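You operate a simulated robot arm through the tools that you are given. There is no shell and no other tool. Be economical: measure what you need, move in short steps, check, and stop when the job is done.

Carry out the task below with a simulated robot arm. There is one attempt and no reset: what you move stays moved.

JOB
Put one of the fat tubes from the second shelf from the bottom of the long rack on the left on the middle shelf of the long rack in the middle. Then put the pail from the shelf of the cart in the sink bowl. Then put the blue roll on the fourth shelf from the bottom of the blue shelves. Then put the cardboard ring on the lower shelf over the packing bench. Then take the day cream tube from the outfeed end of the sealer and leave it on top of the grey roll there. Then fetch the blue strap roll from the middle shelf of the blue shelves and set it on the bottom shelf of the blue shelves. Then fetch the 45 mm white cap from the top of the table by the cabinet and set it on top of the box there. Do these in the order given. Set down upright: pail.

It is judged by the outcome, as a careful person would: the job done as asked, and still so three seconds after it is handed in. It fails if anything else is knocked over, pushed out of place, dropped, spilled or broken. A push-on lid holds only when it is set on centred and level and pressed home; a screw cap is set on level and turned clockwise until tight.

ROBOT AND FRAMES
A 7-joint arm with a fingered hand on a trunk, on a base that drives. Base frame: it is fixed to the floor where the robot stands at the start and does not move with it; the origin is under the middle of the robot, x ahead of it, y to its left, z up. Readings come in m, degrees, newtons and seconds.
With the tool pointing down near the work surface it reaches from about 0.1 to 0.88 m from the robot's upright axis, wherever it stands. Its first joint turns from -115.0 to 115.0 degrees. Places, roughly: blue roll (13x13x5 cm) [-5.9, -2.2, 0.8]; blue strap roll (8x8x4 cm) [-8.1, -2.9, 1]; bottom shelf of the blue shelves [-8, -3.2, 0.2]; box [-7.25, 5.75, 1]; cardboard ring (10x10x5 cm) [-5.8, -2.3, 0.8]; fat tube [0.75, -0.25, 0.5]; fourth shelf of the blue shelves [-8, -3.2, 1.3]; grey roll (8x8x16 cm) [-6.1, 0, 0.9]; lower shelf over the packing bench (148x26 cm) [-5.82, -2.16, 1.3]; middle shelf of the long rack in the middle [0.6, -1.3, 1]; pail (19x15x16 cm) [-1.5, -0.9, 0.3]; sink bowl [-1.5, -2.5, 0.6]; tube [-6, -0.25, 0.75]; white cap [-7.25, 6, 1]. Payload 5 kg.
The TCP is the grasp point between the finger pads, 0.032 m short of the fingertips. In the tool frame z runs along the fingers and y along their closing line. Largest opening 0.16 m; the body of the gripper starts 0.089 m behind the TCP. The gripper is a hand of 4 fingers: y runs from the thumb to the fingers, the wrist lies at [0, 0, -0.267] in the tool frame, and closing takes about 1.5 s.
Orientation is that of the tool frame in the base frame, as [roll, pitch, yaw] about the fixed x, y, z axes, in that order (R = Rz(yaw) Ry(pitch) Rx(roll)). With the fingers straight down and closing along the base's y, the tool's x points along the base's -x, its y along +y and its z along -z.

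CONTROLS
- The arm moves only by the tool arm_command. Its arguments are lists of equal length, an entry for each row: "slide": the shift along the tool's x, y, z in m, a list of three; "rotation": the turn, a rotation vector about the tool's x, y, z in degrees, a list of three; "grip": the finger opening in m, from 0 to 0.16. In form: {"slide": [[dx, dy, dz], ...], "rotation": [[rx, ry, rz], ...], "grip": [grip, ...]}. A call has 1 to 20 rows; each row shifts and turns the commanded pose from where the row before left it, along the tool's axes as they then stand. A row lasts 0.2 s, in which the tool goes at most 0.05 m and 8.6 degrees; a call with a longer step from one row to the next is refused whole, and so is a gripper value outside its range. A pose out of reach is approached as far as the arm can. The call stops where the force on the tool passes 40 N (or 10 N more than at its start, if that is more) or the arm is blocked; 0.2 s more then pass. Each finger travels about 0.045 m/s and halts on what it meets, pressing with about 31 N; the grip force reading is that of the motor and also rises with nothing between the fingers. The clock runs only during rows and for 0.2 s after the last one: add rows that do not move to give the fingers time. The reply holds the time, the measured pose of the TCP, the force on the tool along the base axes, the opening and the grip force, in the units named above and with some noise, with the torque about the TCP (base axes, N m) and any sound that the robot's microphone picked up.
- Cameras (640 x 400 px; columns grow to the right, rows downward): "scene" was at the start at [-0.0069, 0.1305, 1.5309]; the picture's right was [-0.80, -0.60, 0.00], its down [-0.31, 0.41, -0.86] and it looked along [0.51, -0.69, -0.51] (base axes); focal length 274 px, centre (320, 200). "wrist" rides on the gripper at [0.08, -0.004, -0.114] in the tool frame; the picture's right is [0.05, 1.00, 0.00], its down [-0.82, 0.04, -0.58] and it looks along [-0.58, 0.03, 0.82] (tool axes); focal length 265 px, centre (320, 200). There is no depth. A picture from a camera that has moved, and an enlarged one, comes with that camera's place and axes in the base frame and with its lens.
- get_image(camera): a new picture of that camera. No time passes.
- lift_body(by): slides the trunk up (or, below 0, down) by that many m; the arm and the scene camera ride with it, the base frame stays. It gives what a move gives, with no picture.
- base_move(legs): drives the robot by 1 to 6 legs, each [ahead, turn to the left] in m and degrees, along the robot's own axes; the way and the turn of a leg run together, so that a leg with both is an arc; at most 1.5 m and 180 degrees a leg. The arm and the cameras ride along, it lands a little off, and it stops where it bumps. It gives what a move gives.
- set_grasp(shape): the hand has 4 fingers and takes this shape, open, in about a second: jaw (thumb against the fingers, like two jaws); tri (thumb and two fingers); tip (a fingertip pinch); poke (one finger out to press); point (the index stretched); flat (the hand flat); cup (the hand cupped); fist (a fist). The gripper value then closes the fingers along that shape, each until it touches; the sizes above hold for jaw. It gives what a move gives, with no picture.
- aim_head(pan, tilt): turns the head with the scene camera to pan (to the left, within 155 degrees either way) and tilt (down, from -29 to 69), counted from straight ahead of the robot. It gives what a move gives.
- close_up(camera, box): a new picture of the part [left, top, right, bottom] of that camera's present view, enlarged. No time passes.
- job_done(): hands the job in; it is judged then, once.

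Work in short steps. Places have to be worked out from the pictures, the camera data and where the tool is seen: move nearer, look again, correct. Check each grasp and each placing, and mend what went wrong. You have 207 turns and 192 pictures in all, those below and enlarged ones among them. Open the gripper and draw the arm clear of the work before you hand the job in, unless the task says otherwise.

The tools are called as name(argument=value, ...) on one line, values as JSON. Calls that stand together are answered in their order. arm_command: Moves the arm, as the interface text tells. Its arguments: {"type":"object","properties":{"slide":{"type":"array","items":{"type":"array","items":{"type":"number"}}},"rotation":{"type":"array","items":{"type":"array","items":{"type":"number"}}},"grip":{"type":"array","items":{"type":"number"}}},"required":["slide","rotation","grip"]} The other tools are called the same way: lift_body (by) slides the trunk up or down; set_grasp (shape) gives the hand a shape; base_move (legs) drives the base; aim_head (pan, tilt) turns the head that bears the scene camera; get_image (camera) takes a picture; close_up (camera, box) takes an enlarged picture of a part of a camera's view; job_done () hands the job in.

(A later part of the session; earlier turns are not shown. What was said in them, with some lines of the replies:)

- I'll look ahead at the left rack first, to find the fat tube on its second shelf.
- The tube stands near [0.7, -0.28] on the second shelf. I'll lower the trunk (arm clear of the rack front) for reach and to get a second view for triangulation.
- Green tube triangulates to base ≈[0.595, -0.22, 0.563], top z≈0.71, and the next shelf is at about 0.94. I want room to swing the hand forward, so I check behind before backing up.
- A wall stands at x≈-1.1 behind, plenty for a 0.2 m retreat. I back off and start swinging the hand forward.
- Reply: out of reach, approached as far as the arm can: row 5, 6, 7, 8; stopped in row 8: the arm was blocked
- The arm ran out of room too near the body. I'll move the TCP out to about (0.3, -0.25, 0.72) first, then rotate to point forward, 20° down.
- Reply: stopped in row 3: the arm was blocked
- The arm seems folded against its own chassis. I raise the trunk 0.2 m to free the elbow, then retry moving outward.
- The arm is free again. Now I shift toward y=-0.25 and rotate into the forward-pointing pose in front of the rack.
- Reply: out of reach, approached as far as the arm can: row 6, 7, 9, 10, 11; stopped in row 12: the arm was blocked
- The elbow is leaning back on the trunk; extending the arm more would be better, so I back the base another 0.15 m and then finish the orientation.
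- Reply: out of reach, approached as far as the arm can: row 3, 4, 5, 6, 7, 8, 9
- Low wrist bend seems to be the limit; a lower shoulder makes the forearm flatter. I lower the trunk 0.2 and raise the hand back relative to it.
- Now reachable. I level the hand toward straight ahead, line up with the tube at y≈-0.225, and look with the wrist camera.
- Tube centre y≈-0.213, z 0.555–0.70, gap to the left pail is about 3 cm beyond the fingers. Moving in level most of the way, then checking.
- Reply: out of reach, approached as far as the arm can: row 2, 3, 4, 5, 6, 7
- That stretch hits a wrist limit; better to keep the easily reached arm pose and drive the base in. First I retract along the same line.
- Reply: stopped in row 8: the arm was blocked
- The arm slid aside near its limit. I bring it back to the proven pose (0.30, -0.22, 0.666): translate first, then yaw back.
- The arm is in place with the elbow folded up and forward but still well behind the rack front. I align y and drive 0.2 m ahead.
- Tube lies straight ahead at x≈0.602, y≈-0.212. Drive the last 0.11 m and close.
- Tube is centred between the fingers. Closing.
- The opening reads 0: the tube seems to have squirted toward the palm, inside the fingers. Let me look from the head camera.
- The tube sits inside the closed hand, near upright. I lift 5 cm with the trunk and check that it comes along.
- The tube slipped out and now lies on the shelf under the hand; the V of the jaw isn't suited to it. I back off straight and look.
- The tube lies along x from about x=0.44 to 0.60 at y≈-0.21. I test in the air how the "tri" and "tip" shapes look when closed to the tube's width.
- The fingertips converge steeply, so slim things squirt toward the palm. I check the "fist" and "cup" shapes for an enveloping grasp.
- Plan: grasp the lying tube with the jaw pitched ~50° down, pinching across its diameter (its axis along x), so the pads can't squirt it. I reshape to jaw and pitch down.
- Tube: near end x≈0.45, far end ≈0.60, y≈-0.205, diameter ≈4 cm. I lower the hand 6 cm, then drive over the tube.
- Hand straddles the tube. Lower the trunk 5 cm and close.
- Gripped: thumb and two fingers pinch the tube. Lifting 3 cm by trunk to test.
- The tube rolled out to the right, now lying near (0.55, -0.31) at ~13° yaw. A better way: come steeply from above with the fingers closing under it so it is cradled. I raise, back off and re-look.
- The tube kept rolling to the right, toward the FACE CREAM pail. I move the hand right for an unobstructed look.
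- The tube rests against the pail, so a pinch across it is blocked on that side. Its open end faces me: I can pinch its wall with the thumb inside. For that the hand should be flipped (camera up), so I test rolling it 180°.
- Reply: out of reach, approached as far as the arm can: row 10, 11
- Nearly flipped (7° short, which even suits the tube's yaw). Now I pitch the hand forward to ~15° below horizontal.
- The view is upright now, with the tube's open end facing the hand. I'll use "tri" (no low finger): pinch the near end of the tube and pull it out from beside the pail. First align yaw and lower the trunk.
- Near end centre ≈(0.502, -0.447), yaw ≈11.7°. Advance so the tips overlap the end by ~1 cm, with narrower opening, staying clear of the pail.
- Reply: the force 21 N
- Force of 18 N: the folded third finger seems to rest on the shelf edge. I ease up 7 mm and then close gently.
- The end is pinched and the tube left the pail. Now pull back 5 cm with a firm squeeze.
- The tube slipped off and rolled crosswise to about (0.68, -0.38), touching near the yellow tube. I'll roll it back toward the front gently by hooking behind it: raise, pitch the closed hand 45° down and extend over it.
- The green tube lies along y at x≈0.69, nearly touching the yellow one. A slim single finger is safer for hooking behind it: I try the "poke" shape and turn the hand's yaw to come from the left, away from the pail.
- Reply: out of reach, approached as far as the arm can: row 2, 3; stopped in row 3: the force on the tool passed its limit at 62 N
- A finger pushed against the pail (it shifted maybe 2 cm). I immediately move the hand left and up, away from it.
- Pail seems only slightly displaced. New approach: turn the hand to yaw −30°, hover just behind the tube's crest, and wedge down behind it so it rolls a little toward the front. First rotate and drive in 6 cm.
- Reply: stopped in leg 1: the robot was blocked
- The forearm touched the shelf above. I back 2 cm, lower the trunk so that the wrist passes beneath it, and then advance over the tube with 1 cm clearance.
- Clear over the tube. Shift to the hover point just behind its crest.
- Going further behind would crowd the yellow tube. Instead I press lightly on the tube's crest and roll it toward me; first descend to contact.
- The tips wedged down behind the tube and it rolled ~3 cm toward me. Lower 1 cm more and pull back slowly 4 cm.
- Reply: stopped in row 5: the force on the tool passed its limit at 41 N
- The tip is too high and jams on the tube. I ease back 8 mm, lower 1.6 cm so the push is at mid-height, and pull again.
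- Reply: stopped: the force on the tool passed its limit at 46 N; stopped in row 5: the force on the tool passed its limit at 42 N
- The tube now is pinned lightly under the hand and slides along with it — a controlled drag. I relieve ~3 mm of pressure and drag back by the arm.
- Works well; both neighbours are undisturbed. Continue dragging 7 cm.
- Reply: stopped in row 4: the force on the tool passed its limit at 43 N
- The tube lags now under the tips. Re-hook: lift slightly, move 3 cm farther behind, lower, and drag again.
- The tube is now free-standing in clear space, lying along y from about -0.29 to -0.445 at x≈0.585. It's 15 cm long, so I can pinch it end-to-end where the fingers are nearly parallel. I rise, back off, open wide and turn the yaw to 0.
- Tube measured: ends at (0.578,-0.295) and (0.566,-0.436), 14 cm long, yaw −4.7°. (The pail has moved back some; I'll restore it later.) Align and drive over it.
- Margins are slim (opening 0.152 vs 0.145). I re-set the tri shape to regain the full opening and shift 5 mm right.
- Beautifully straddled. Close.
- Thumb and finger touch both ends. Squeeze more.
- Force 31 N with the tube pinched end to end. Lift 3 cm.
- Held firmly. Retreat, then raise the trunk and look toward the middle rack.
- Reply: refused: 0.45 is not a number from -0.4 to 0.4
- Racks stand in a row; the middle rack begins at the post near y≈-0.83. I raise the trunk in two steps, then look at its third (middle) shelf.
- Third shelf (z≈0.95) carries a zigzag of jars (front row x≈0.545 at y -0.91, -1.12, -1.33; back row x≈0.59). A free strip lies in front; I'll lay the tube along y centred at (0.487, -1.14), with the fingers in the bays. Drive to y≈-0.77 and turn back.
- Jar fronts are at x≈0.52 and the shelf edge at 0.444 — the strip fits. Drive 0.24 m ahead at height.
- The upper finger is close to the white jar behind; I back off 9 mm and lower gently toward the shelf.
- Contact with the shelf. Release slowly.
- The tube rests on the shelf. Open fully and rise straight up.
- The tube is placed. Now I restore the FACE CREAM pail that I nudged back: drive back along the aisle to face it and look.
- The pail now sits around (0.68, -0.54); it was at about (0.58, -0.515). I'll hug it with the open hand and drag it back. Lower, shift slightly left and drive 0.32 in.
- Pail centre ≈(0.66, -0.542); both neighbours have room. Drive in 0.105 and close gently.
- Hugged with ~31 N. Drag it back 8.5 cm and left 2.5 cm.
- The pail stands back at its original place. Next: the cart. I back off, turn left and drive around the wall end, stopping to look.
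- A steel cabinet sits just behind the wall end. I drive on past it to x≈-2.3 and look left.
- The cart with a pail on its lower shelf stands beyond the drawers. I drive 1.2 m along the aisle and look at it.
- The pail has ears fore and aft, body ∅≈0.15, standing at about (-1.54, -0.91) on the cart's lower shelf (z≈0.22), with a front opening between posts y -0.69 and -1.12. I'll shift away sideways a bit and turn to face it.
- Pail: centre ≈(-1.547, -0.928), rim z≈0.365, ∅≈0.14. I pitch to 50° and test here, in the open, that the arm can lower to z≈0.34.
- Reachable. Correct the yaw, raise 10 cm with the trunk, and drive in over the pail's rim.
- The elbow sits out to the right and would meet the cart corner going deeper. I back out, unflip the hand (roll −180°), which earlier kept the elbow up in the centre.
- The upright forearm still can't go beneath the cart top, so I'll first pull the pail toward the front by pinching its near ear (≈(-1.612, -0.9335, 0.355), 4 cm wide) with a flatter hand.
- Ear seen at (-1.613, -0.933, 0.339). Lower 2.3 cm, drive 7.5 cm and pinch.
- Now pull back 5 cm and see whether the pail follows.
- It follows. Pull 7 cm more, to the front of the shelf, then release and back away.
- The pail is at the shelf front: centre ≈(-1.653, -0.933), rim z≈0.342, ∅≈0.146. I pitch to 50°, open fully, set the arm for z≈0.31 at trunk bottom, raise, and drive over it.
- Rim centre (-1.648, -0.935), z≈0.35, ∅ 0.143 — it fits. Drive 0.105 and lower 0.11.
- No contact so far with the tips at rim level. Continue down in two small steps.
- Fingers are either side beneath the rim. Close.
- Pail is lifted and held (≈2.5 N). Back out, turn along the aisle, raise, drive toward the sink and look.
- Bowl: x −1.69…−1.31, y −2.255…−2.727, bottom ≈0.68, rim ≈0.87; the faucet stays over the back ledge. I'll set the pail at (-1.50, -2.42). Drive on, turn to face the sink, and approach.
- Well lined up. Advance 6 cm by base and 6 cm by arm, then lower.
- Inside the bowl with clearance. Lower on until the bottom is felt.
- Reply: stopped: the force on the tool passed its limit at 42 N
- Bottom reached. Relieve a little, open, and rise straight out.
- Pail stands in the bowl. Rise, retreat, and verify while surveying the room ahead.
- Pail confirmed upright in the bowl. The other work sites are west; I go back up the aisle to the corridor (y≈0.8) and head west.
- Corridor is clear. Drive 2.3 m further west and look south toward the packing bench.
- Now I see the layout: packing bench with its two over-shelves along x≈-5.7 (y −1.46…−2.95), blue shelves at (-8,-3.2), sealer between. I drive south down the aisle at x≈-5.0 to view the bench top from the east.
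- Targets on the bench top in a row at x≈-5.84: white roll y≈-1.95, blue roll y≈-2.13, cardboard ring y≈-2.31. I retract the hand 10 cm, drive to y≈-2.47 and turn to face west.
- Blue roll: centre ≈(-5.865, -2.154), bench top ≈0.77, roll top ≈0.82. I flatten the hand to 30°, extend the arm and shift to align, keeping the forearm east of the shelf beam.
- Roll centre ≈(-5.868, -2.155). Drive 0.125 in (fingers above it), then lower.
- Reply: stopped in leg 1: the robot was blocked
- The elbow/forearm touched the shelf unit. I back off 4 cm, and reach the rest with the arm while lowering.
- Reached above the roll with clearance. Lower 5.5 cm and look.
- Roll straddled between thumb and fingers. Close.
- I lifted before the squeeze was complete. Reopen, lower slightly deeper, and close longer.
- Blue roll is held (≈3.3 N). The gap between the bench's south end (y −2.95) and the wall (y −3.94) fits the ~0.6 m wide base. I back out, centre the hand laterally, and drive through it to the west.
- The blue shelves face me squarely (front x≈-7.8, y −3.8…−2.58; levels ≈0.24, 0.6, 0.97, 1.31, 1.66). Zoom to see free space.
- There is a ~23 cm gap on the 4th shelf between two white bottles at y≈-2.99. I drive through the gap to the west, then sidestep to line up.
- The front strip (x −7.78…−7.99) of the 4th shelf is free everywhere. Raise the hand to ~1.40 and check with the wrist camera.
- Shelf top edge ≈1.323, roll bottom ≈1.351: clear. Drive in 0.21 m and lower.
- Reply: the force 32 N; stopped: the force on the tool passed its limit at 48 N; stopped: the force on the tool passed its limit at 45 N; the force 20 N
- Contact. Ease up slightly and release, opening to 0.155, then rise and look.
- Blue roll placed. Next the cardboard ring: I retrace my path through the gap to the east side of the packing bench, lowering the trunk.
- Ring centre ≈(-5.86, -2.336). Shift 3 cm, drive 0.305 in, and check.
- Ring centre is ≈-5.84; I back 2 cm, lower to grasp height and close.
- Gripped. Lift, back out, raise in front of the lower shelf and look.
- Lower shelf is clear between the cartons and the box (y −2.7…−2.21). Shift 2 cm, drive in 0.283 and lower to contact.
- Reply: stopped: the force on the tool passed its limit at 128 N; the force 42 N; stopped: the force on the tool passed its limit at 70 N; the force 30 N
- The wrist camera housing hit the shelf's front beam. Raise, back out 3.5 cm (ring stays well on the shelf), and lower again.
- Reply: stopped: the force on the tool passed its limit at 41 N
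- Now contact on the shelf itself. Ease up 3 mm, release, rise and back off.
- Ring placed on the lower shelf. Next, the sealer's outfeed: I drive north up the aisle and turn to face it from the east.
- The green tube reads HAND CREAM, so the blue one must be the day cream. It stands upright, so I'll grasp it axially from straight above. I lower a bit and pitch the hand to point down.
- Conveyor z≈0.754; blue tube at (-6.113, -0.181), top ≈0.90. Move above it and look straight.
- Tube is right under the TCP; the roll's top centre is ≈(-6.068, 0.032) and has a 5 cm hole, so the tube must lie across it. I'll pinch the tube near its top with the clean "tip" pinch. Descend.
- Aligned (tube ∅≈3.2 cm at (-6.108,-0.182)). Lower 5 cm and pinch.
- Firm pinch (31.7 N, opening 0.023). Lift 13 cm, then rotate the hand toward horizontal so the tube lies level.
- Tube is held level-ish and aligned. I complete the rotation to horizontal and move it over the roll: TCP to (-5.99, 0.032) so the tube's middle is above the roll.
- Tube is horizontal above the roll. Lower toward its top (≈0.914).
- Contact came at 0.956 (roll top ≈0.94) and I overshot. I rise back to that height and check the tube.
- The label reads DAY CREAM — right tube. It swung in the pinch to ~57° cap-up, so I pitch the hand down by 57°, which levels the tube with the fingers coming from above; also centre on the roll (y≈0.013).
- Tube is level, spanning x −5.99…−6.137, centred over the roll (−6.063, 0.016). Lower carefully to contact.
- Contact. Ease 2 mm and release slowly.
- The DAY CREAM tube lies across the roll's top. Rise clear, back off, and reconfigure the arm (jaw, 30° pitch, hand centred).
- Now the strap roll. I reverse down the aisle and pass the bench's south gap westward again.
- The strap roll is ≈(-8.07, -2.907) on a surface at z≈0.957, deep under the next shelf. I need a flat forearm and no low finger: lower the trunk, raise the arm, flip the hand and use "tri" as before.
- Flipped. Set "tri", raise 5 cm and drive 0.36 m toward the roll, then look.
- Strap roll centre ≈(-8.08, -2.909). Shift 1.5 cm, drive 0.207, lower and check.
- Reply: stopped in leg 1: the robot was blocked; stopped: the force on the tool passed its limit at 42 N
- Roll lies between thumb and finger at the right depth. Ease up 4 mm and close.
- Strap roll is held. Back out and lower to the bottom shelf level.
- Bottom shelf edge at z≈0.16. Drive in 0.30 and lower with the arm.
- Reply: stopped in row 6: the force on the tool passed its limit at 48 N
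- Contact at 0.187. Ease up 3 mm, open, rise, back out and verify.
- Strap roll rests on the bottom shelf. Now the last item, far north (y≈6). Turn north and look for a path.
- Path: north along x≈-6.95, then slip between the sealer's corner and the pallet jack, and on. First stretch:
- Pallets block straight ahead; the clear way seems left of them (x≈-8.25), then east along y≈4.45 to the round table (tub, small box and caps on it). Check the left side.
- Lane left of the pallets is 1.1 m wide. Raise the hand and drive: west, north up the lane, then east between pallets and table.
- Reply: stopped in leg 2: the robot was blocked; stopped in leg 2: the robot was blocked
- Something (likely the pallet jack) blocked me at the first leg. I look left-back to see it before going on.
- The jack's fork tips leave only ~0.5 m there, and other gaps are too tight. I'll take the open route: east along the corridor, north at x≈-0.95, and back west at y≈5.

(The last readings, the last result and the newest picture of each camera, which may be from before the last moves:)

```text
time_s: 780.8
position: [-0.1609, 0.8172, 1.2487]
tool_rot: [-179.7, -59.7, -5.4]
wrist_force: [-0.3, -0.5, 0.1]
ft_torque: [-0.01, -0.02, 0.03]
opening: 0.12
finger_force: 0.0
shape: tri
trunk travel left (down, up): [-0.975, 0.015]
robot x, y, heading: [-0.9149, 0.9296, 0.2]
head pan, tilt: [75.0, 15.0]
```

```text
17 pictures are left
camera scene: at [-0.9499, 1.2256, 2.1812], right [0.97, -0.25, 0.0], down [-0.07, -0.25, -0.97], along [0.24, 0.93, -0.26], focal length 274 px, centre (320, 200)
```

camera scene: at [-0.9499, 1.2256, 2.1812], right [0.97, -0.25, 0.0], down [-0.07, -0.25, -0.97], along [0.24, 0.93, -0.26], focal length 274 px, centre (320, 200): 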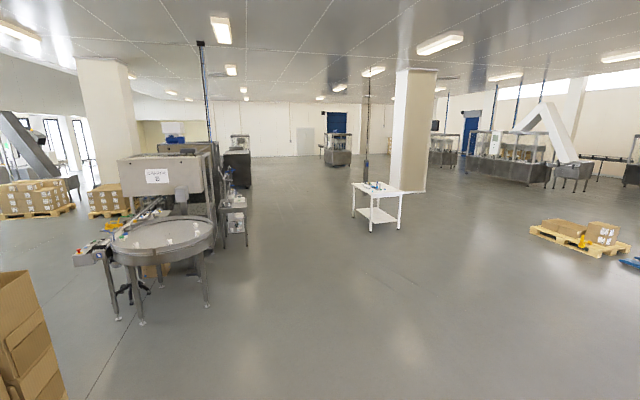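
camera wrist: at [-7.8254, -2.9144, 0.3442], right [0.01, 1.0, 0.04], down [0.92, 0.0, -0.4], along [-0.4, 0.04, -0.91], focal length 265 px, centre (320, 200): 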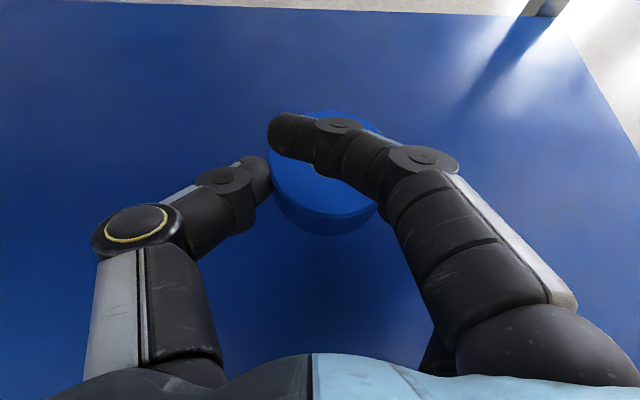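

A second outfeed table lies north; I check the gap between it and the tall box stack to the west.

aim_head(pan=112, tilt=25)

get_image(camera="scene")

```text
time_s: 781.8
position: [-0.1606, 0.8173, 1.2489]
tool_rot: [-179.7, -59.7, -5.4]
wrist_force: [0.9, 0.1, 0.2]
ft_torque: [0.01, -0.03, -0.01]
opening: 0.1199
finger_force: 0.2
shape: tri
trunk travel left (down, up): [-0.975, 0.015]
robot x, y, heading: [-0.9145, 0.9337, 0.4]
head pan, tilt: [112.0, 25.0]
```

```text
16 pictures are left
camera scene: at [-1.0086, 1.2204, 2.1651], right [0.93, 0.38, 0.0], down [0.16, -0.39, -0.91], along [-0.34, 0.84, -0.42], focal length 274 px, centre (320, 200)
```

scene: 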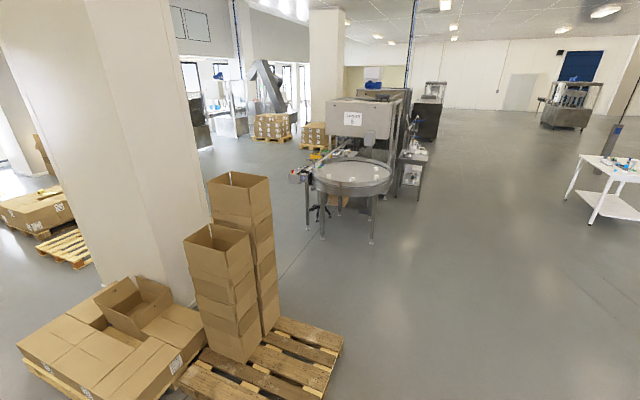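

The gap south of table B is 1.2 m wide. Drive: north, west, then diagonal northwest into the open floor.

base_move(legs=[[0, 89.6], [1.5, 0], [0.87, 0], [0, 90], [1.3, 0], [0, -45]])

base_move(legs=[[1.5, 0], [0.45, 0], [0, 45], [1.5, 0], [1.1, 0], [0, -90]])

aim_head(pan=50, tilt=35)

get_image(camera="scene")

```text
time_s: 809.8
position: [-2.6691, 3.899, 1.2499]
tool_rot: [-179.5, -59.8, 129.5]
wrist_force: [0.0, -0.7, 0.7]
ft_torque: [-0.03, 0.01, 0.03]
opening: 0.12
finger_force: 0.1
shape: tri
trunk travel left (down, up): [-0.975, 0.015]
robot x, y, heading: [-2.219, 3.2872, 135.4]
head pan, tilt: [112.0, 25.0]
```

```text
time_s: 837.9
position: [-6.0702, 5.4195, 1.2488]
tool_rot: [-179.6, -59.6, 83.9]
wrist_force: [0.2, -0.1, -1.2]
ft_torque: [0.0, -0.02, 0.01]
opening: 0.1199
finger_force: 0.0
shape: tri
trunk travel left (down, up): [-0.975, 0.015]
robot x, y, heading: [-6.197, 4.6676, 89.7]
head pan, tilt: [112.0, 25.0]
```

```text
time_s: 839.3
position: [-6.0707, 5.4186, 1.2496]
tool_rot: [-179.5, -59.7, 84.0]
wrist_force: [0.2, -0.4, -0.2]
ft_torque: [0.02, 0.0, 0.04]
opening: 0.1199
finger_force: 0.0
shape: tri
trunk travel left (down, up): [-0.975, 0.015]
robot x, y, heading: [-6.193, 4.67, 89.5]
head pan, tilt: [50.0, 35.0]
```

```text
15 pictures are left
camera scene: at [-6.4656, 4.6668, 2.1493], right [0.65, 0.76, 0.0], down [0.44, -0.37, -0.82], along [-0.62, 0.53, -0.57], focal length 274 px, centre (320, 200)
```

scene: 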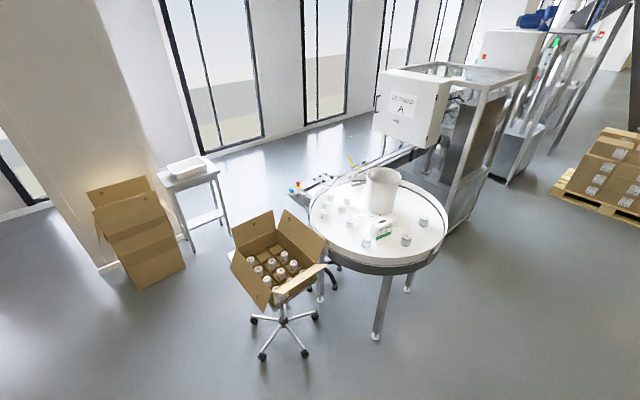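

Arrived. Zoom onto the table top.

close_up(camera="scene", box=[300, 150, 460, 280])

```text
3.08 times, centred on (380, 215) of scene
camera zoom: at [-6.4656, 4.6668, 2.1493], right [0.65, 0.76, 0.0], down [0.44, -0.37, -0.82], along [-0.62, 0.53, -0.57], focal length 844 px, centre (135, 154)
```

zoom: 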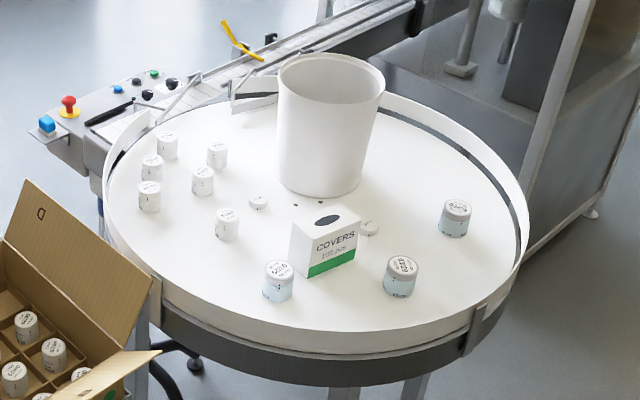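

The COVERS box sits at ≈(-7.22,5.87) and the right-hand cap at ≈(-7.23,6.015) matches the 45 mm cap's place. I drive to the east side, turn west, and pitch the hand down.

base_move(legs=[[1.225, 0], [0, 90.5]])

set_grasp(shape="jaw")

arm_command(slide=[[0, 0, 0], [0, 0, 0], [0, 0, 0], [0, 0, 0], [0, 0, 0], [0, 0, 0], [0, 0, 0], [0, 0, 0]], rotation=[[0, -7.2, 0], [0, -7.2, 0], [0, -7.2, 0], [0, -7.2, 0], [0, -7.2, 0], [0, -7.2, 0], [0, -7.2, 0], [0, 0, 0]], grip=[0.1, 0.1, 0.1, 0.1, 0.1, 0.1, 0.1, 0.1])

base_move(legs=[[0.25, 0]])

get_image(camera="wrist")

```text
time_s: 849.5
position: [-6.9371, 6.012, 1.249]
tool_rot: [-179.7, -59.7, 174.0]
wrist_force: [0.3, 0.6, 0.0]
ft_torque: [0.03, 0.0, 0.01]
opening: 0.1201
finger_force: 0.1
shape: tri
trunk travel left (down, up): [-0.975, 0.015]
robot x, y, heading: [-6.187, 5.8863, 179.4]
head pan, tilt: [50.0, 35.0]
```

```text
time_s: 850.4
position: [-6.9368, 6.0116, 1.2491]
tool_rot: [-179.7, -59.6, 174.0]
wrist_force: [-0.1, 0.1, -0.1]
ft_torque: [-0.02, 0.0, -0.02]
opening: 0.1597
finger_force: 0.0
shape: jaw
trunk travel left (down, up): [-0.975, 0.015]
robot x, y, heading: [-6.1879, 5.888, 179.6]
head pan, tilt: [50.0, 35.0]
```

```text
time_s: 852.1
position: [-6.9349, 6.0149, 1.2496]
tool_rot: [-179.7, -9.3, 174.1]
wrist_force: [0.4, 0.5, 0.5]
ft_torque: [-0.09, 0.05, -0.03]
opening: 0.1001
finger_force: 0.1
shape: jaw
trunk travel left (down, up): [-0.975, 0.015]
robot x, y, heading: [-6.1889, 5.8863, 179.6]
head pan, tilt: [50.0, 35.0]
```

```text
time_s: 854.0
position: [-7.1899, 6.0137, 1.2467]
tool_rot: [-179.8, -9.2, 174.2]
wrist_force: [-0.8, -0.3, -0.2]
ft_torque: [0.04, 0.01, 0.03]
opening: 0.1
finger_force: 0.0
shape: jaw
trunk travel left (down, up): [-0.975, 0.015]
robot x, y, heading: [-6.4384, 5.8897, 179.6]
head pan, tilt: [50.0, 35.0]
```

```text
13 pictures are left
camera wrist: at [-7.2509, 6.0164, 1.3746], right [0.05, 1.0, 0.01], down [0.9, -0.05, 0.44], along [0.44, -0.02, -0.9], focal length 265 px, centre (320, 200)
```

wrist: 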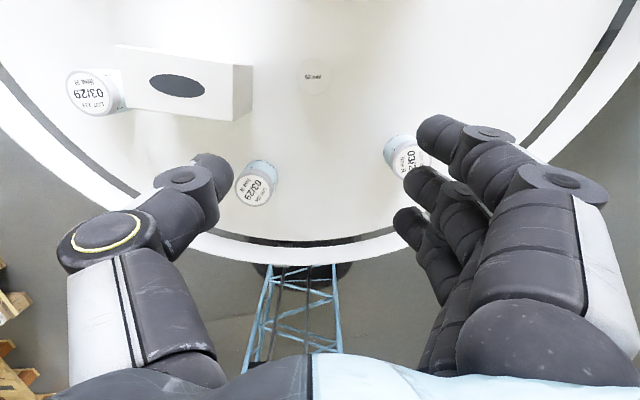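

Cap at (-7.245, 6.007); the view also gives the box's hole at ≈(-7.244, 5.84). Align over the cap, narrow the opening, and descend partway.

arm_command(slide=[[0.025, -0.005, 0.004], [0.025, -0.005, 0.004], [0, 0, 0], [0, 0, 0]], rotation=[[0, 0, 0], [0, 0, 0], [0, 0, 0], [0, 0, 0]], grip=[0.09, 0.08, 0.075, 0.075])

lift_body(by=-0.23)

get_image(camera="wrist")

```text
time_s: 855.0
position: [-7.239, 6.0093, 1.2482]
tool_rot: [-179.8, -9.3, 174.1]
wrist_force: [-0.2, 0.7, 0.2]
ft_torque: [-0.03, -0.02, 0.01]
opening: 0.0762
finger_force: 0.0
shape: jaw
trunk travel left (down, up): [-0.975, 0.015]
robot x, y, heading: [-6.4405, 5.8914, 179.6]
head pan, tilt: [50.0, 35.0]
```

```text
time_s: 857.4
position: [-7.2396, 6.0082, 1.0183]
tool_rot: [-179.8, -9.3, 174.2]
wrist_force: [-0.2, -0.6, 1.2]
ft_torque: [0.01, 0.0, 0.01]
opening: 0.0758
finger_force: 0.1
shape: jaw
trunk travel left (down, up): [-0.745, 0.245]
robot x, y, heading: [-6.4414, 5.8891, 179.7]
head pan, tilt: [50.0, 35.0]
```

```text
12 pictures are left
camera wrist: at [-7.3007, 6.012, 1.1453], right [0.05, 1.0, 0.01], down [0.9, -0.05, 0.44], along [0.44, -0.02, -0.9], focal length 265 px, centre (320, 200)
```

wrist: 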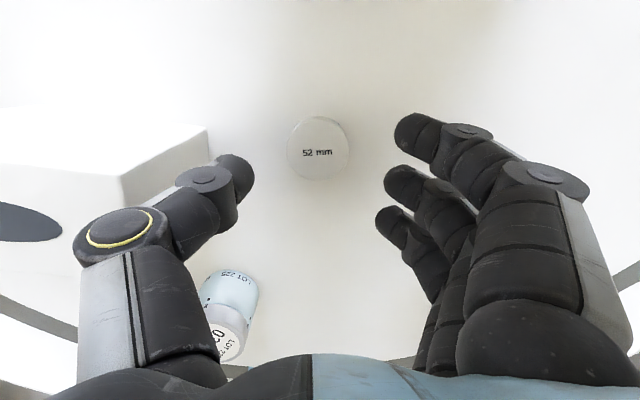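

That cap is labelled 52 mm, so the 45 mm one is the other, near (-7.45, 5.89) between a jar and the tub. I rise, turn the hand 90° so it is slim toward the tub, and move above that cap.

lift_body(by=0.2)

arm_command(slide=[[0, 0, 0], [0, 0, 0], [0, 0, 0], [0, 0, 0], [0, 0, 0], [0, 0, 0], [0, 0, 0], [0, 0, 0], [0, 0, 0], [0, 0, 0], [0.03, 0.025, 0.005], [0.03, 0.025, 0.005], [0.03, 0.025, 0.005], [0.03, 0.025, 0.005], [0, 0, 0]], rotation=[[0, 0, -8.4], [0, 0, -8.4], [0, 0, -8.4], [0, 0, -8.4], [0, 0, -8.4], [0, 0, -8.4], [0, 0, -8.4], [0, 0, -8.4], [0, 0, -8.4], [0, 0, -8.4], [0, 0, 0], [0, 0, 0], [0, 0, 0], [0, 0, 0], [0, 0, 0]], grip=[0.075, 0.075, 0.075, 0.075, 0.075, 0.075, 0.075, 0.075, 0.075, 0.075, 0.075, 0.075, 0.075, 0.075, 0.075])

base_move(legs=[[0.1, 0]])

get_image(camera="wrist")

```text
time_s: 859.6
position: [-7.2395, 6.0087, 1.2183]
tool_rot: [-179.8, -9.3, 174.1]
wrist_force: [0.9, -0.2, -0.4]
ft_torque: [0.02, -0.02, -0.03]
opening: 0.076
finger_force: 0.1
shape: jaw
trunk travel left (down, up): [-0.945, 0.045]
robot x, y, heading: [-6.437, 5.8912, 179.6]
head pan, tilt: [50.0, 35.0]
```

```text
time_s: 862.8
position: [-7.3634, 5.9142, 1.2176]
tool_rot: [170.8, -1.1, -101.7]
wrist_force: [-0.5, 0.0, 0.6]
ft_torque: [0.0, 0.0, -0.01]
opening: 0.0758
finger_force: 0.1
shape: jaw
trunk travel left (down, up): [-0.945, 0.045]
robot x, y, heading: [-6.4349, 5.8896, 179.6]
head pan, tilt: [50.0, 35.0]
```

```text
time_s: 863.9
position: [-7.4657, 5.9134, 1.2153]
tool_rot: [170.9, -1.1, -101.6]
wrist_force: [-1.2, 0.8, -0.1]
ft_torque: [-0.02, -0.06, 0.0]
opening: 0.076
finger_force: 0.1
shape: jaw
trunk travel left (down, up): [-0.945, 0.045]
robot x, y, heading: [-6.5413, 5.8888, 179.6]
head pan, tilt: [50.0, 35.0]
```

```text
11 pictures are left
camera wrist: at [-7.4601, 5.8329, 1.3305], right [-0.98, 0.15, 0.16], down [0.22, 0.8, 0.56], along [-0.04, 0.58, -0.81], focal length 265 px, centre (320, 200)
```

wrist: 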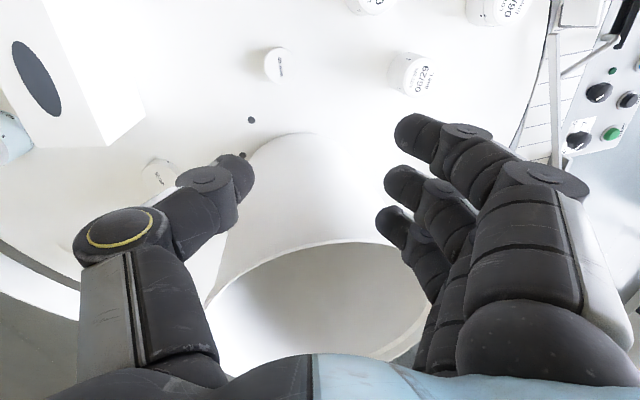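

The 45 mm cap is at (-7.46, 5.885); the hand fits between the tub and jars. Align and descend.

arm_command(slide=[[0.0126, -0.008, 0], [0.0126, -0.008, 0], [0, 0, 0]], rotation=[[0, 0, 0], [0, 0, 0], [0, 0, 0]], grip=[0.075, 0.075, 0.075])

lift_body(by=-0.21)

get_image(camera="wrist")

```text
time_s: 864.7
position: [-7.4544, 5.8866, 1.2151]
tool_rot: [170.8, -1.1, -101.7]
wrist_force: [0.6, 0.9, -0.5]
ft_torque: [0.0, -0.02, -0.04]
opening: 0.0755
finger_force: 0.1
shape: jaw
trunk travel left (down, up): [-0.945, 0.045]
robot x, y, heading: [-6.5397, 5.8925, 179.3]
head pan, tilt: [50.0, 35.0]
```

```text
time_s: 867.0
position: [-7.4541, 5.8859, 1.0061]
tool_rot: [170.8, -1.1, -101.7]
wrist_force: [0.3, 0.1, 0.0]
ft_torque: [0.0, -0.02, 0.01]
opening: 0.0756
finger_force: 0.1
shape: jaw
trunk travel left (down, up): [-0.735, 0.255]
robot x, y, heading: [-6.5388, 5.8927, 179.4]
head pan, tilt: [50.0, 35.0]
```

```text
10 pictures are left
camera wrist: at [-7.448, 5.8051, 1.1197], right [-0.98, 0.15, 0.16], down [0.22, 0.8, 0.56], along [-0.04, 0.58, -0.81], focal length 265 px, centre (320, 200)
```

wrist: 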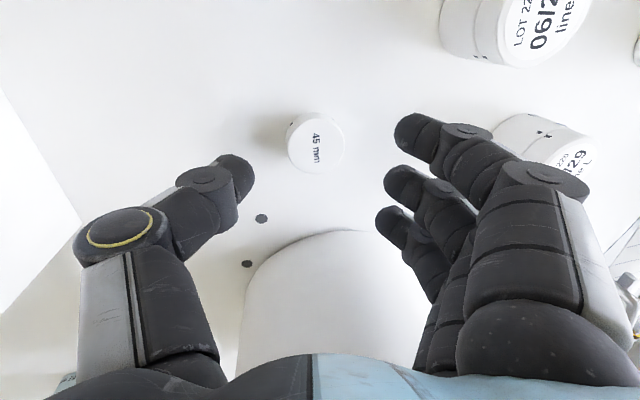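

Label "45 mm" confirmed, centred between the fingers. Lower 5 cm and close.

lift_body(by=-0.05)

arm_command(slide=[[0, 0, 0], [0, 0, 0], [0, 0, 0], [0, 0, 0], [0, 0, 0], [0, 0, 0], [0, 0, 0], [0, 0, 0], [0, 0, 0]], rotation=[[0, 0, 0], [0, 0, 0], [0, 0, 0], [0, 0, 0], [0, 0, 0], [0, 0, 0], [0, 0, 0], [0, 0, 0], [0, 0, 0]], grip=[0.065, 0.055, 0.05, 0.045, 0.04, 0.03, 0.02, 0.02, 0.02])

get_image(camera="wrist")

```text
time_s: 867.9
position: [-7.453, 5.886, 0.9592]
tool_rot: [170.5, -1.3, -101.7]
wrist_force: [4.9, -0.5, 34.8]
ft_torque: [-0.18, -1.96, 0.01]
opening: 0.0753
finger_force: 0.1
shape: jaw
trunk travel left (down, up): [-0.685, 0.305]
robot x, y, heading: [-6.5392, 5.8923, 179.5]
head pan, tilt: [50.0, 35.0]
```

```text
time_s: 868.4
position: [-7.4546, 5.8861, 0.9599]
tool_rot: [170.6, -1.2, -101.5]
wrist_force: [4.9, -1.9, 21.0]
ft_torque: [-0.07, -1.07, -0.05]
opening: 0.058
finger_force: 0.0
shape: jaw
trunk travel left (down, up): [-0.685, 0.305]
robot x, y, heading: [-6.5446, 5.888, 179.5]
head pan, tilt: [50.0, 35.0]
stopped in row 2: the force on the tool passed its limit at 46 N (the readings are from after the stop); the commanded pose is now the measured one
```

```text
9 pictures are left
camera wrist: at [-7.4483, 5.8046, 1.074], right [-0.97, 0.15, 0.16], down [0.22, 0.8, 0.56], along [-0.05, 0.58, -0.81], focal length 265 px, centre (320, 200)
```

wrist: 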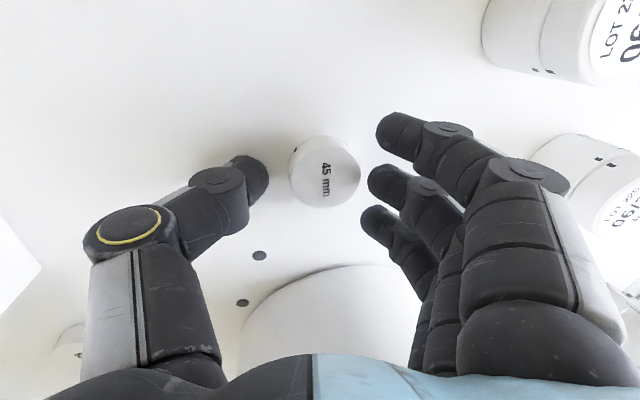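

Thumb touches the table; raise 6 mm and close.

lift_body(by=0.006)

arm_command(slide=[[0, 0, 0], [0, 0, 0], [0, 0, 0], [0, 0, 0], [0, 0, 0], [0, 0, 0], [0, 0, 0], [0, 0, 0], [0, 0, 0]], rotation=[[0, 0, 0], [0, 0, 0], [0, 0, 0], [0, 0, 0], [0, 0, 0], [0, 0, 0], [0, 0, 0], [0, 0, 0], [0, 0, 0]], grip=[0.055, 0.05, 0.045, 0.04, 0.035, 0.03, 0.02, 0.02, 0.02])

lift_body(by=0.05)

get_image(camera="wrist")

```text
time_s: 869.0
position: [-7.4539, 5.8858, 0.9614]
tool_rot: [170.8, -1.2, -101.8]
wrist_force: [-0.4, -0.2, -0.3]
ft_torque: [-0.01, 0.0, -0.01]
opening: 0.0558
finger_force: 0.0
shape: jaw
trunk travel left (down, up): [-0.691, 0.299]
robot x, y, heading: [-6.5432, 5.8894, 179.5]
head pan, tilt: [50.0, 35.0]
```

```text
time_s: 871.0
position: [-7.4528, 5.8846, 0.9631]
tool_rot: [170.7, -1.1, -101.5]
wrist_force: [4.5, -0.2, 10.2]
ft_torque: [0.06, 0.17, -0.02]
opening: 0.0092
finger_force: 30.9
shape: jaw
trunk travel left (down, up): [-0.691, 0.299]
robot x, y, heading: [-6.5366, 5.8913, 179.5]
head pan, tilt: [50.0, 35.0]
```

```text
time_s: 871.9
position: [-7.4541, 5.8855, 1.0119]
tool_rot: [170.7, -1.1, -101.7]
wrist_force: [-0.2, -0.4, -0.2]
ft_torque: [-0.01, 0.03, -0.03]
opening: 0.0082
finger_force: 30.6
shape: jaw
trunk travel left (down, up): [-0.741, 0.249]
robot x, y, heading: [-6.5402, 5.8957, 179.5]
head pan, tilt: [50.0, 35.0]
```

```text
8 pictures are left
camera wrist: at [-7.4485, 5.8046, 1.1265], right [-0.98, 0.15, 0.16], down [0.22, 0.8, 0.56], along [-0.04, 0.58, -0.81], focal length 265 px, centre (320, 200)
```

wrist: 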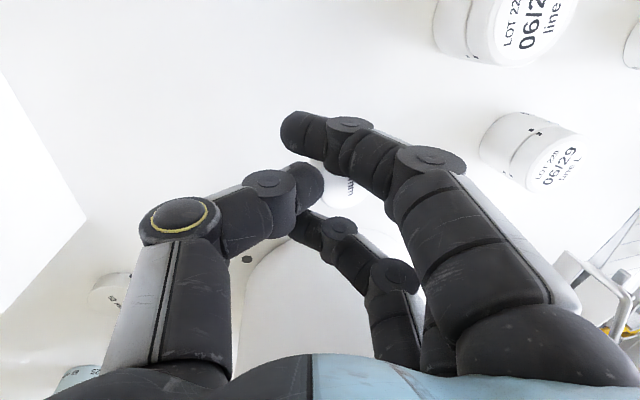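

The cap is in the grip. Rise, back the base to bring it over the box top (≈(-7.24, 5.856, 1.037)), and look.

lift_body(by=0.13)

base_move(legs=[[-0.232, 0]])

arm_command(slide=[[0.019, -0.004, 0], [0.019, -0.004, 0], [0, 0, 0]], rotation=[[0, 0, 0], [0, 0, 0], [0, 0, 0]], grip=[0.02, 0.02, 0.02])

get_image(camera="wrist")

```text
time_s: 873.5
position: [-7.4541, 5.8858, 1.1414]
tool_rot: [170.8, -1.1, -101.7]
wrist_force: [0.2, 0.3, 0.4]
ft_torque: [0.03, 0.01, -0.01]
opening: 0.008
finger_force: 30.8
shape: jaw
trunk travel left (down, up): [-0.871, 0.119]
robot x, y, heading: [-6.5376, 5.8884, 179.5]
head pan, tilt: [50.0, 35.0]
```

```text
time_s: 875.2
position: [-7.2212, 5.884, 1.1435]
tool_rot: [170.7, -1.2, -101.7]
wrist_force: [0.2, 0.5, 0.5]
ft_torque: [0.01, 0.03, -0.01]
opening: 0.0084
finger_force: 31.3
shape: jaw
trunk travel left (down, up): [-0.871, 0.119]
robot x, y, heading: [-6.3074, 5.89, 179.6]
head pan, tilt: [50.0, 35.0]
```

```text
time_s: 876.0
position: [-7.2216, 5.8454, 1.1417]
tool_rot: [170.9, -1.2, -101.7]
wrist_force: [0.2, -0.3, -0.5]
ft_torque: [-0.02, 0.01, 0.0]
opening: 0.0084
finger_force: 31.1
shape: jaw
trunk travel left (down, up): [-0.871, 0.119]
robot x, y, heading: [-6.3068, 5.8903, 179.8]
head pan, tilt: [50.0, 35.0]
```

```text
7 pictures are left
camera wrist: at [-7.2162, 5.7646, 1.2564], right [-0.98, 0.15, 0.16], down [0.22, 0.8, 0.56], along [-0.04, 0.58, -0.81], focal length 265 px, centre (320, 200)
```

wrist: 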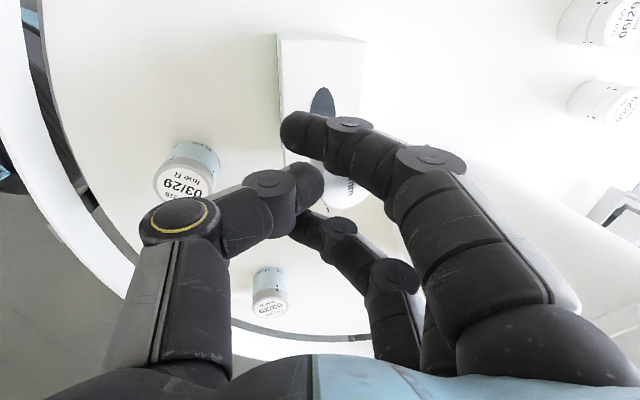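

Hole centre (box centre) is at (-7.244, 5.829); the cap is at y≈5.858. Shift 2.9 cm south and lower.

arm_command(slide=[[0.0145, -0.001, 0], [0.0145, -0.001, 0], [0, 0, 0]], rotation=[[0, 0, 0], [0, 0, 0], [0, 0, 0]], grip=[0.02, 0.02, 0.02])

lift_body(by=-0.055)

lift_body(by=-0.01)

get_image(camera="wrist")

```text
time_s: 876.8
position: [-7.2263, 5.8172, 1.1418]
tool_rot: [170.8, -1.2, -101.7]
wrist_force: [-0.5, 0.1, -0.7]
ft_torque: [-0.03, 0.02, 0.0]
opening: 0.0084
finger_force: 30.5
shape: jaw
trunk travel left (down, up): [-0.871, 0.119]
robot x, y, heading: [-6.3057, 5.8909, 179.7]
head pan, tilt: [50.0, 35.0]
```

```text
time_s: 877.8
position: [-7.2261, 5.818, 1.087]
tool_rot: [170.7, -1.3, -101.5]
wrist_force: [0.6, -0.1, -0.4]
ft_torque: [-0.05, -0.01, -0.02]
opening: 0.0081
finger_force: 31.2
shape: jaw
trunk travel left (down, up): [-0.816, 0.174]
robot x, y, heading: [-6.3033, 5.8872, 179.5]
head pan, tilt: [50.0, 35.0]
```

```text
time_s: 878.4
position: [-7.2257, 5.8159, 1.0764]
tool_rot: [170.8, -1.2, -101.7]
wrist_force: [0.7, -0.6, -0.8]
ft_torque: [0.01, -0.01, 0.01]
opening: 0.0082
finger_force: 30.5
shape: jaw
trunk travel left (down, up): [-0.806, 0.184]
robot x, y, heading: [-6.3059, 5.89, 179.6]
head pan, tilt: [50.0, 35.0]
```

```text
6 pictures are left
camera wrist: at [-7.22, 5.7355, 1.1919], right [-0.98, 0.15, 0.16], down [0.22, 0.8, 0.56], along [-0.04, 0.58, -0.81], focal length 265 px, centre (320, 200)
```

wrist: 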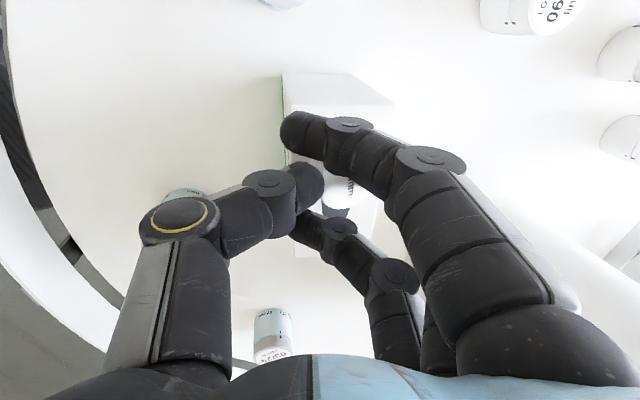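

lift_body(by=-0.008)

lift_body(by=-0.006)

lift_body(by=-0.006)

```text
time_s: 878.9
position: [-7.2253, 5.8165, 1.0724]
tool_rot: [170.5, -1.2, -101.6]
wrist_force: [3.6, -0.7, 22.3]
ft_torque: [0.14, 0.64, 0.01]
opening: 0.0091
finger_force: 31.2
shape: jaw
trunk travel left (down, up): [-0.798, 0.192]
robot x, y, heading: [-6.3042, 5.8898, 179.7]
head pan, tilt: [50.0, 35.0]
```

```text
time_s: 879.4
position: [-7.2306, 5.816, 1.0726]
tool_rot: [170.2, -1.3, -101.5]
wrist_force: [3.3, 0.8, 25.2]
ft_torque: [0.26, 0.77, -0.04]
opening: 0.0099
finger_force: 30.7
shape: jaw
trunk travel left (down, up): [-0.793, 0.197]
robot x, y, heading: [-6.3037, 5.8897, 179.6]
head pan, tilt: [50.0, 35.0]
stopped: the force on the tool passed its limit at 43 N (the readings are from after the stop); the commanded pose is now the measured one
```

```text
time_s: 879.8
position: [-7.2332, 5.8167, 1.0724]
tool_rot: [169.7, -1.4, -101.7]
wrist_force: [1.6, 1.1, 24.0]
ft_torque: [0.25, 0.83, -0.1]
opening: 0.0104
finger_force: 30.5
shape: jaw
trunk travel left (down, up): [-0.789, 0.201]
robot x, y, heading: [-6.3091, 5.8874, 179.6]
head pan, tilt: [50.0, 35.0]
stopped: the force on the tool passed its limit at 44 N (the readings are from after the stop); the commanded pose is now the measured one
```

Contact with the box top. Ease up ~6 mm so the force is gone, open slowly, rise and look.

lift_body(by=0.01)

arm_command(slide=[[0, 0, 0], [0, 0, 0], [0, 0, 0], [0, 0, 0], [0, 0, 0], [0, 0, 0], [0, 0, 0], [0, 0, 0], [0, 0, 0]], rotation=[[0, 0, 0], [0, 0, 0], [0, 0, 0], [0, 0, 0], [0, 0, 0], [0, 0, 0], [0, 0, 0], [0, 0, 0], [0, 0, 0]], grip=[0.012, 0.02, 0.03, 0.04, 0.05, 0.06, 0.07, 0.075, 0.075])

lift_body(by=0.09)

get_image(camera="wrist")

```text
time_s: 880.4
position: [-7.2297, 5.8151, 1.0774]
tool_rot: [170.2, -1.3, -101.4]
wrist_force: [0.7, 0.5, 0.2]
ft_torque: [-0.04, -0.04, 0.01]
opening: 0.009
finger_force: 30.9
shape: jaw
trunk travel left (down, up): [-0.799, 0.191]
robot x, y, heading: [-6.3051, 5.8897, 179.8]
head pan, tilt: [50.0, 35.0]
```

```text
time_s: 882.4
position: [-7.2299, 5.8156, 1.078]
tool_rot: [170.1, -1.2, -101.6]
wrist_force: [-0.2, -1.1, -0.1]
ft_torque: [0.02, -0.05, 0.01]
opening: 0.0737
finger_force: 0.0
shape: jaw
trunk travel left (down, up): [-0.799, 0.191]
robot x, y, heading: [-6.3089, 5.8895, 179.5]
head pan, tilt: [50.0, 35.0]
```

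```text
time_s: 883.6
position: [-7.2305, 5.8166, 1.1669]
tool_rot: [170.1, -1.2, -101.7]
wrist_force: [-0.1, 0.1, -0.6]
ft_torque: [-0.03, -0.01, 0.02]
opening: 0.0743
finger_force: 0.1
shape: jaw
trunk travel left (down, up): [-0.889, 0.101]
robot x, y, heading: [-6.3091, 5.8882, 179.8]
head pan, tilt: [50.0, 35.0]
```

```text
5 pictures are left
camera wrist: at [-7.2238, 5.7351, 1.2821], right [-0.97, 0.15, 0.17], down [0.22, 0.8, 0.56], along [-0.05, 0.58, -0.81], focal length 265 px, centre (320, 200)
```

wrist: 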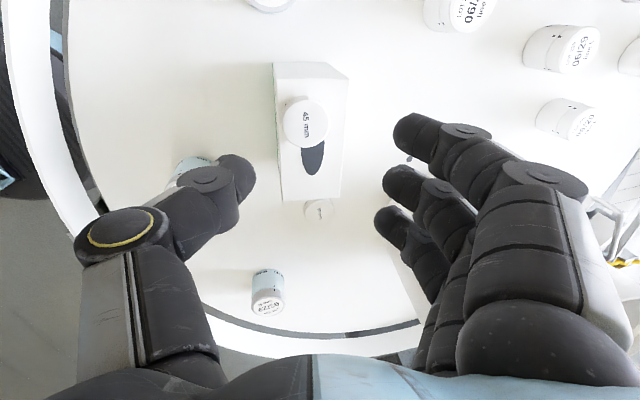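

The 45 mm cap lies flat on top of the box. Draw the arm clear and take a last look.

lift_body(by=0.09)

base_move(legs=[[-0.5, 0]])

aim_head(pan=5, tilt=35)

get_image(camera="scene")

```text
time_s: 884.9
position: [-7.2305, 5.8156, 1.2567]
tool_rot: [170.1, -1.2, -101.6]
wrist_force: [0.2, 0.9, 0.7]
ft_torque: [0.02, -0.01, 0.02]
opening: 0.0744
finger_force: 0.1
shape: jaw
trunk travel left (down, up): [-0.979, 0.011]
robot x, y, heading: [-6.3063, 5.8878, 179.6]
head pan, tilt: [50.0, 35.0]
```

```text
time_s: 887.8
position: [-6.729, 5.8128, 1.2583]
tool_rot: [170.2, -1.4, -101.6]
wrist_force: [0.7, -0.6, 0.5]
ft_torque: [-0.01, 0.03, -0.02]
opening: 0.0742
finger_force: 0.0
shape: jaw
trunk travel left (down, up): [-0.979, 0.011]
robot x, y, heading: [-5.8043, 5.8862, 179.5]
head pan, tilt: [50.0, 35.0]
```

```text
time_s: 889.0
position: [-6.7306, 5.8131, 1.2582]
tool_rot: [170.1, -1.3, -101.8]
wrist_force: [0.8, 1.4, -0.6]
ft_torque: [0.0, 0.0, -0.03]
opening: 0.0741
finger_force: 0.0
shape: jaw
trunk travel left (down, up): [-0.979, 0.011]
robot x, y, heading: [-5.8036, 5.8842, 179.6]
head pan, tilt: [5.0, 35.0]
```

```text
4 pictures are left
camera scene: at [-5.835, 5.6745, 2.1537], right [-0.08, 1.0, 0.0], down [0.57, 0.05, -0.82], along [-0.82, -0.07, -0.57], focal length 274 px, centre (320, 200)
```

scene: 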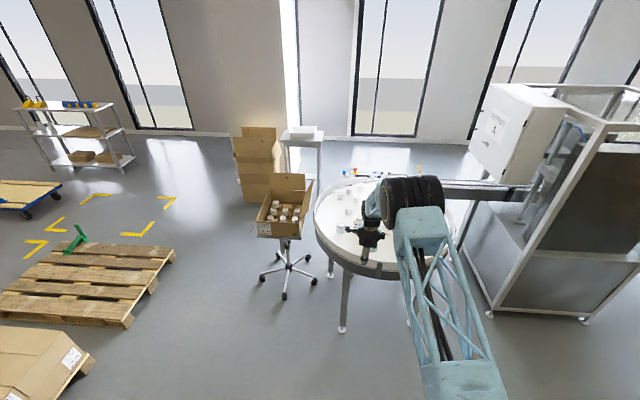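

All seven placements are done and the arm is clear of the table, so I hand the job in.

job_done()

```text
The job is handed in.
```

I did all seven placements in the order you gave and handed the job in. I did not re-inspect most of the earlier sites at the end.

Each item was in place when I left it:
- **Fat tube:** I dropped and rolled it several times on its own shelf before getting a grip. It now lies on its side at the front of the middle rack's middle shelf.
- **Pail:** It stands upright in the sink bowl.
- **Blue roll:** It is on the fourth shelf from the bottom of the blue shelves.
- **Cardboard ring:** It is on the lower shelf over the packing bench.
- **Day cream tube:** It lies across the top of the grey roll. The roll has a 5 cm hole in its top, so standing the tube there was not safe. My last look afterwards was blocked by the arm.
- **Blue strap roll:** It is on the bottom shelf of the blue shelves.
- **45 mm cap:** It lies flat on top of the box and covers part of the box's hole.

Two things outside the job may matter to the judging:
- **FACE CREAM pail:** While recovering the fat tube, I pushed this pail on the left rack about 9 cm out of place. I dragged it back to within about 1 cm of where it stood.
- **Bumps:** The robot bumped something and stopped a few times. One stop was against the pallet jack or a pallet and another against the packing bench shelves. I saw nothing fall or visibly move from these.
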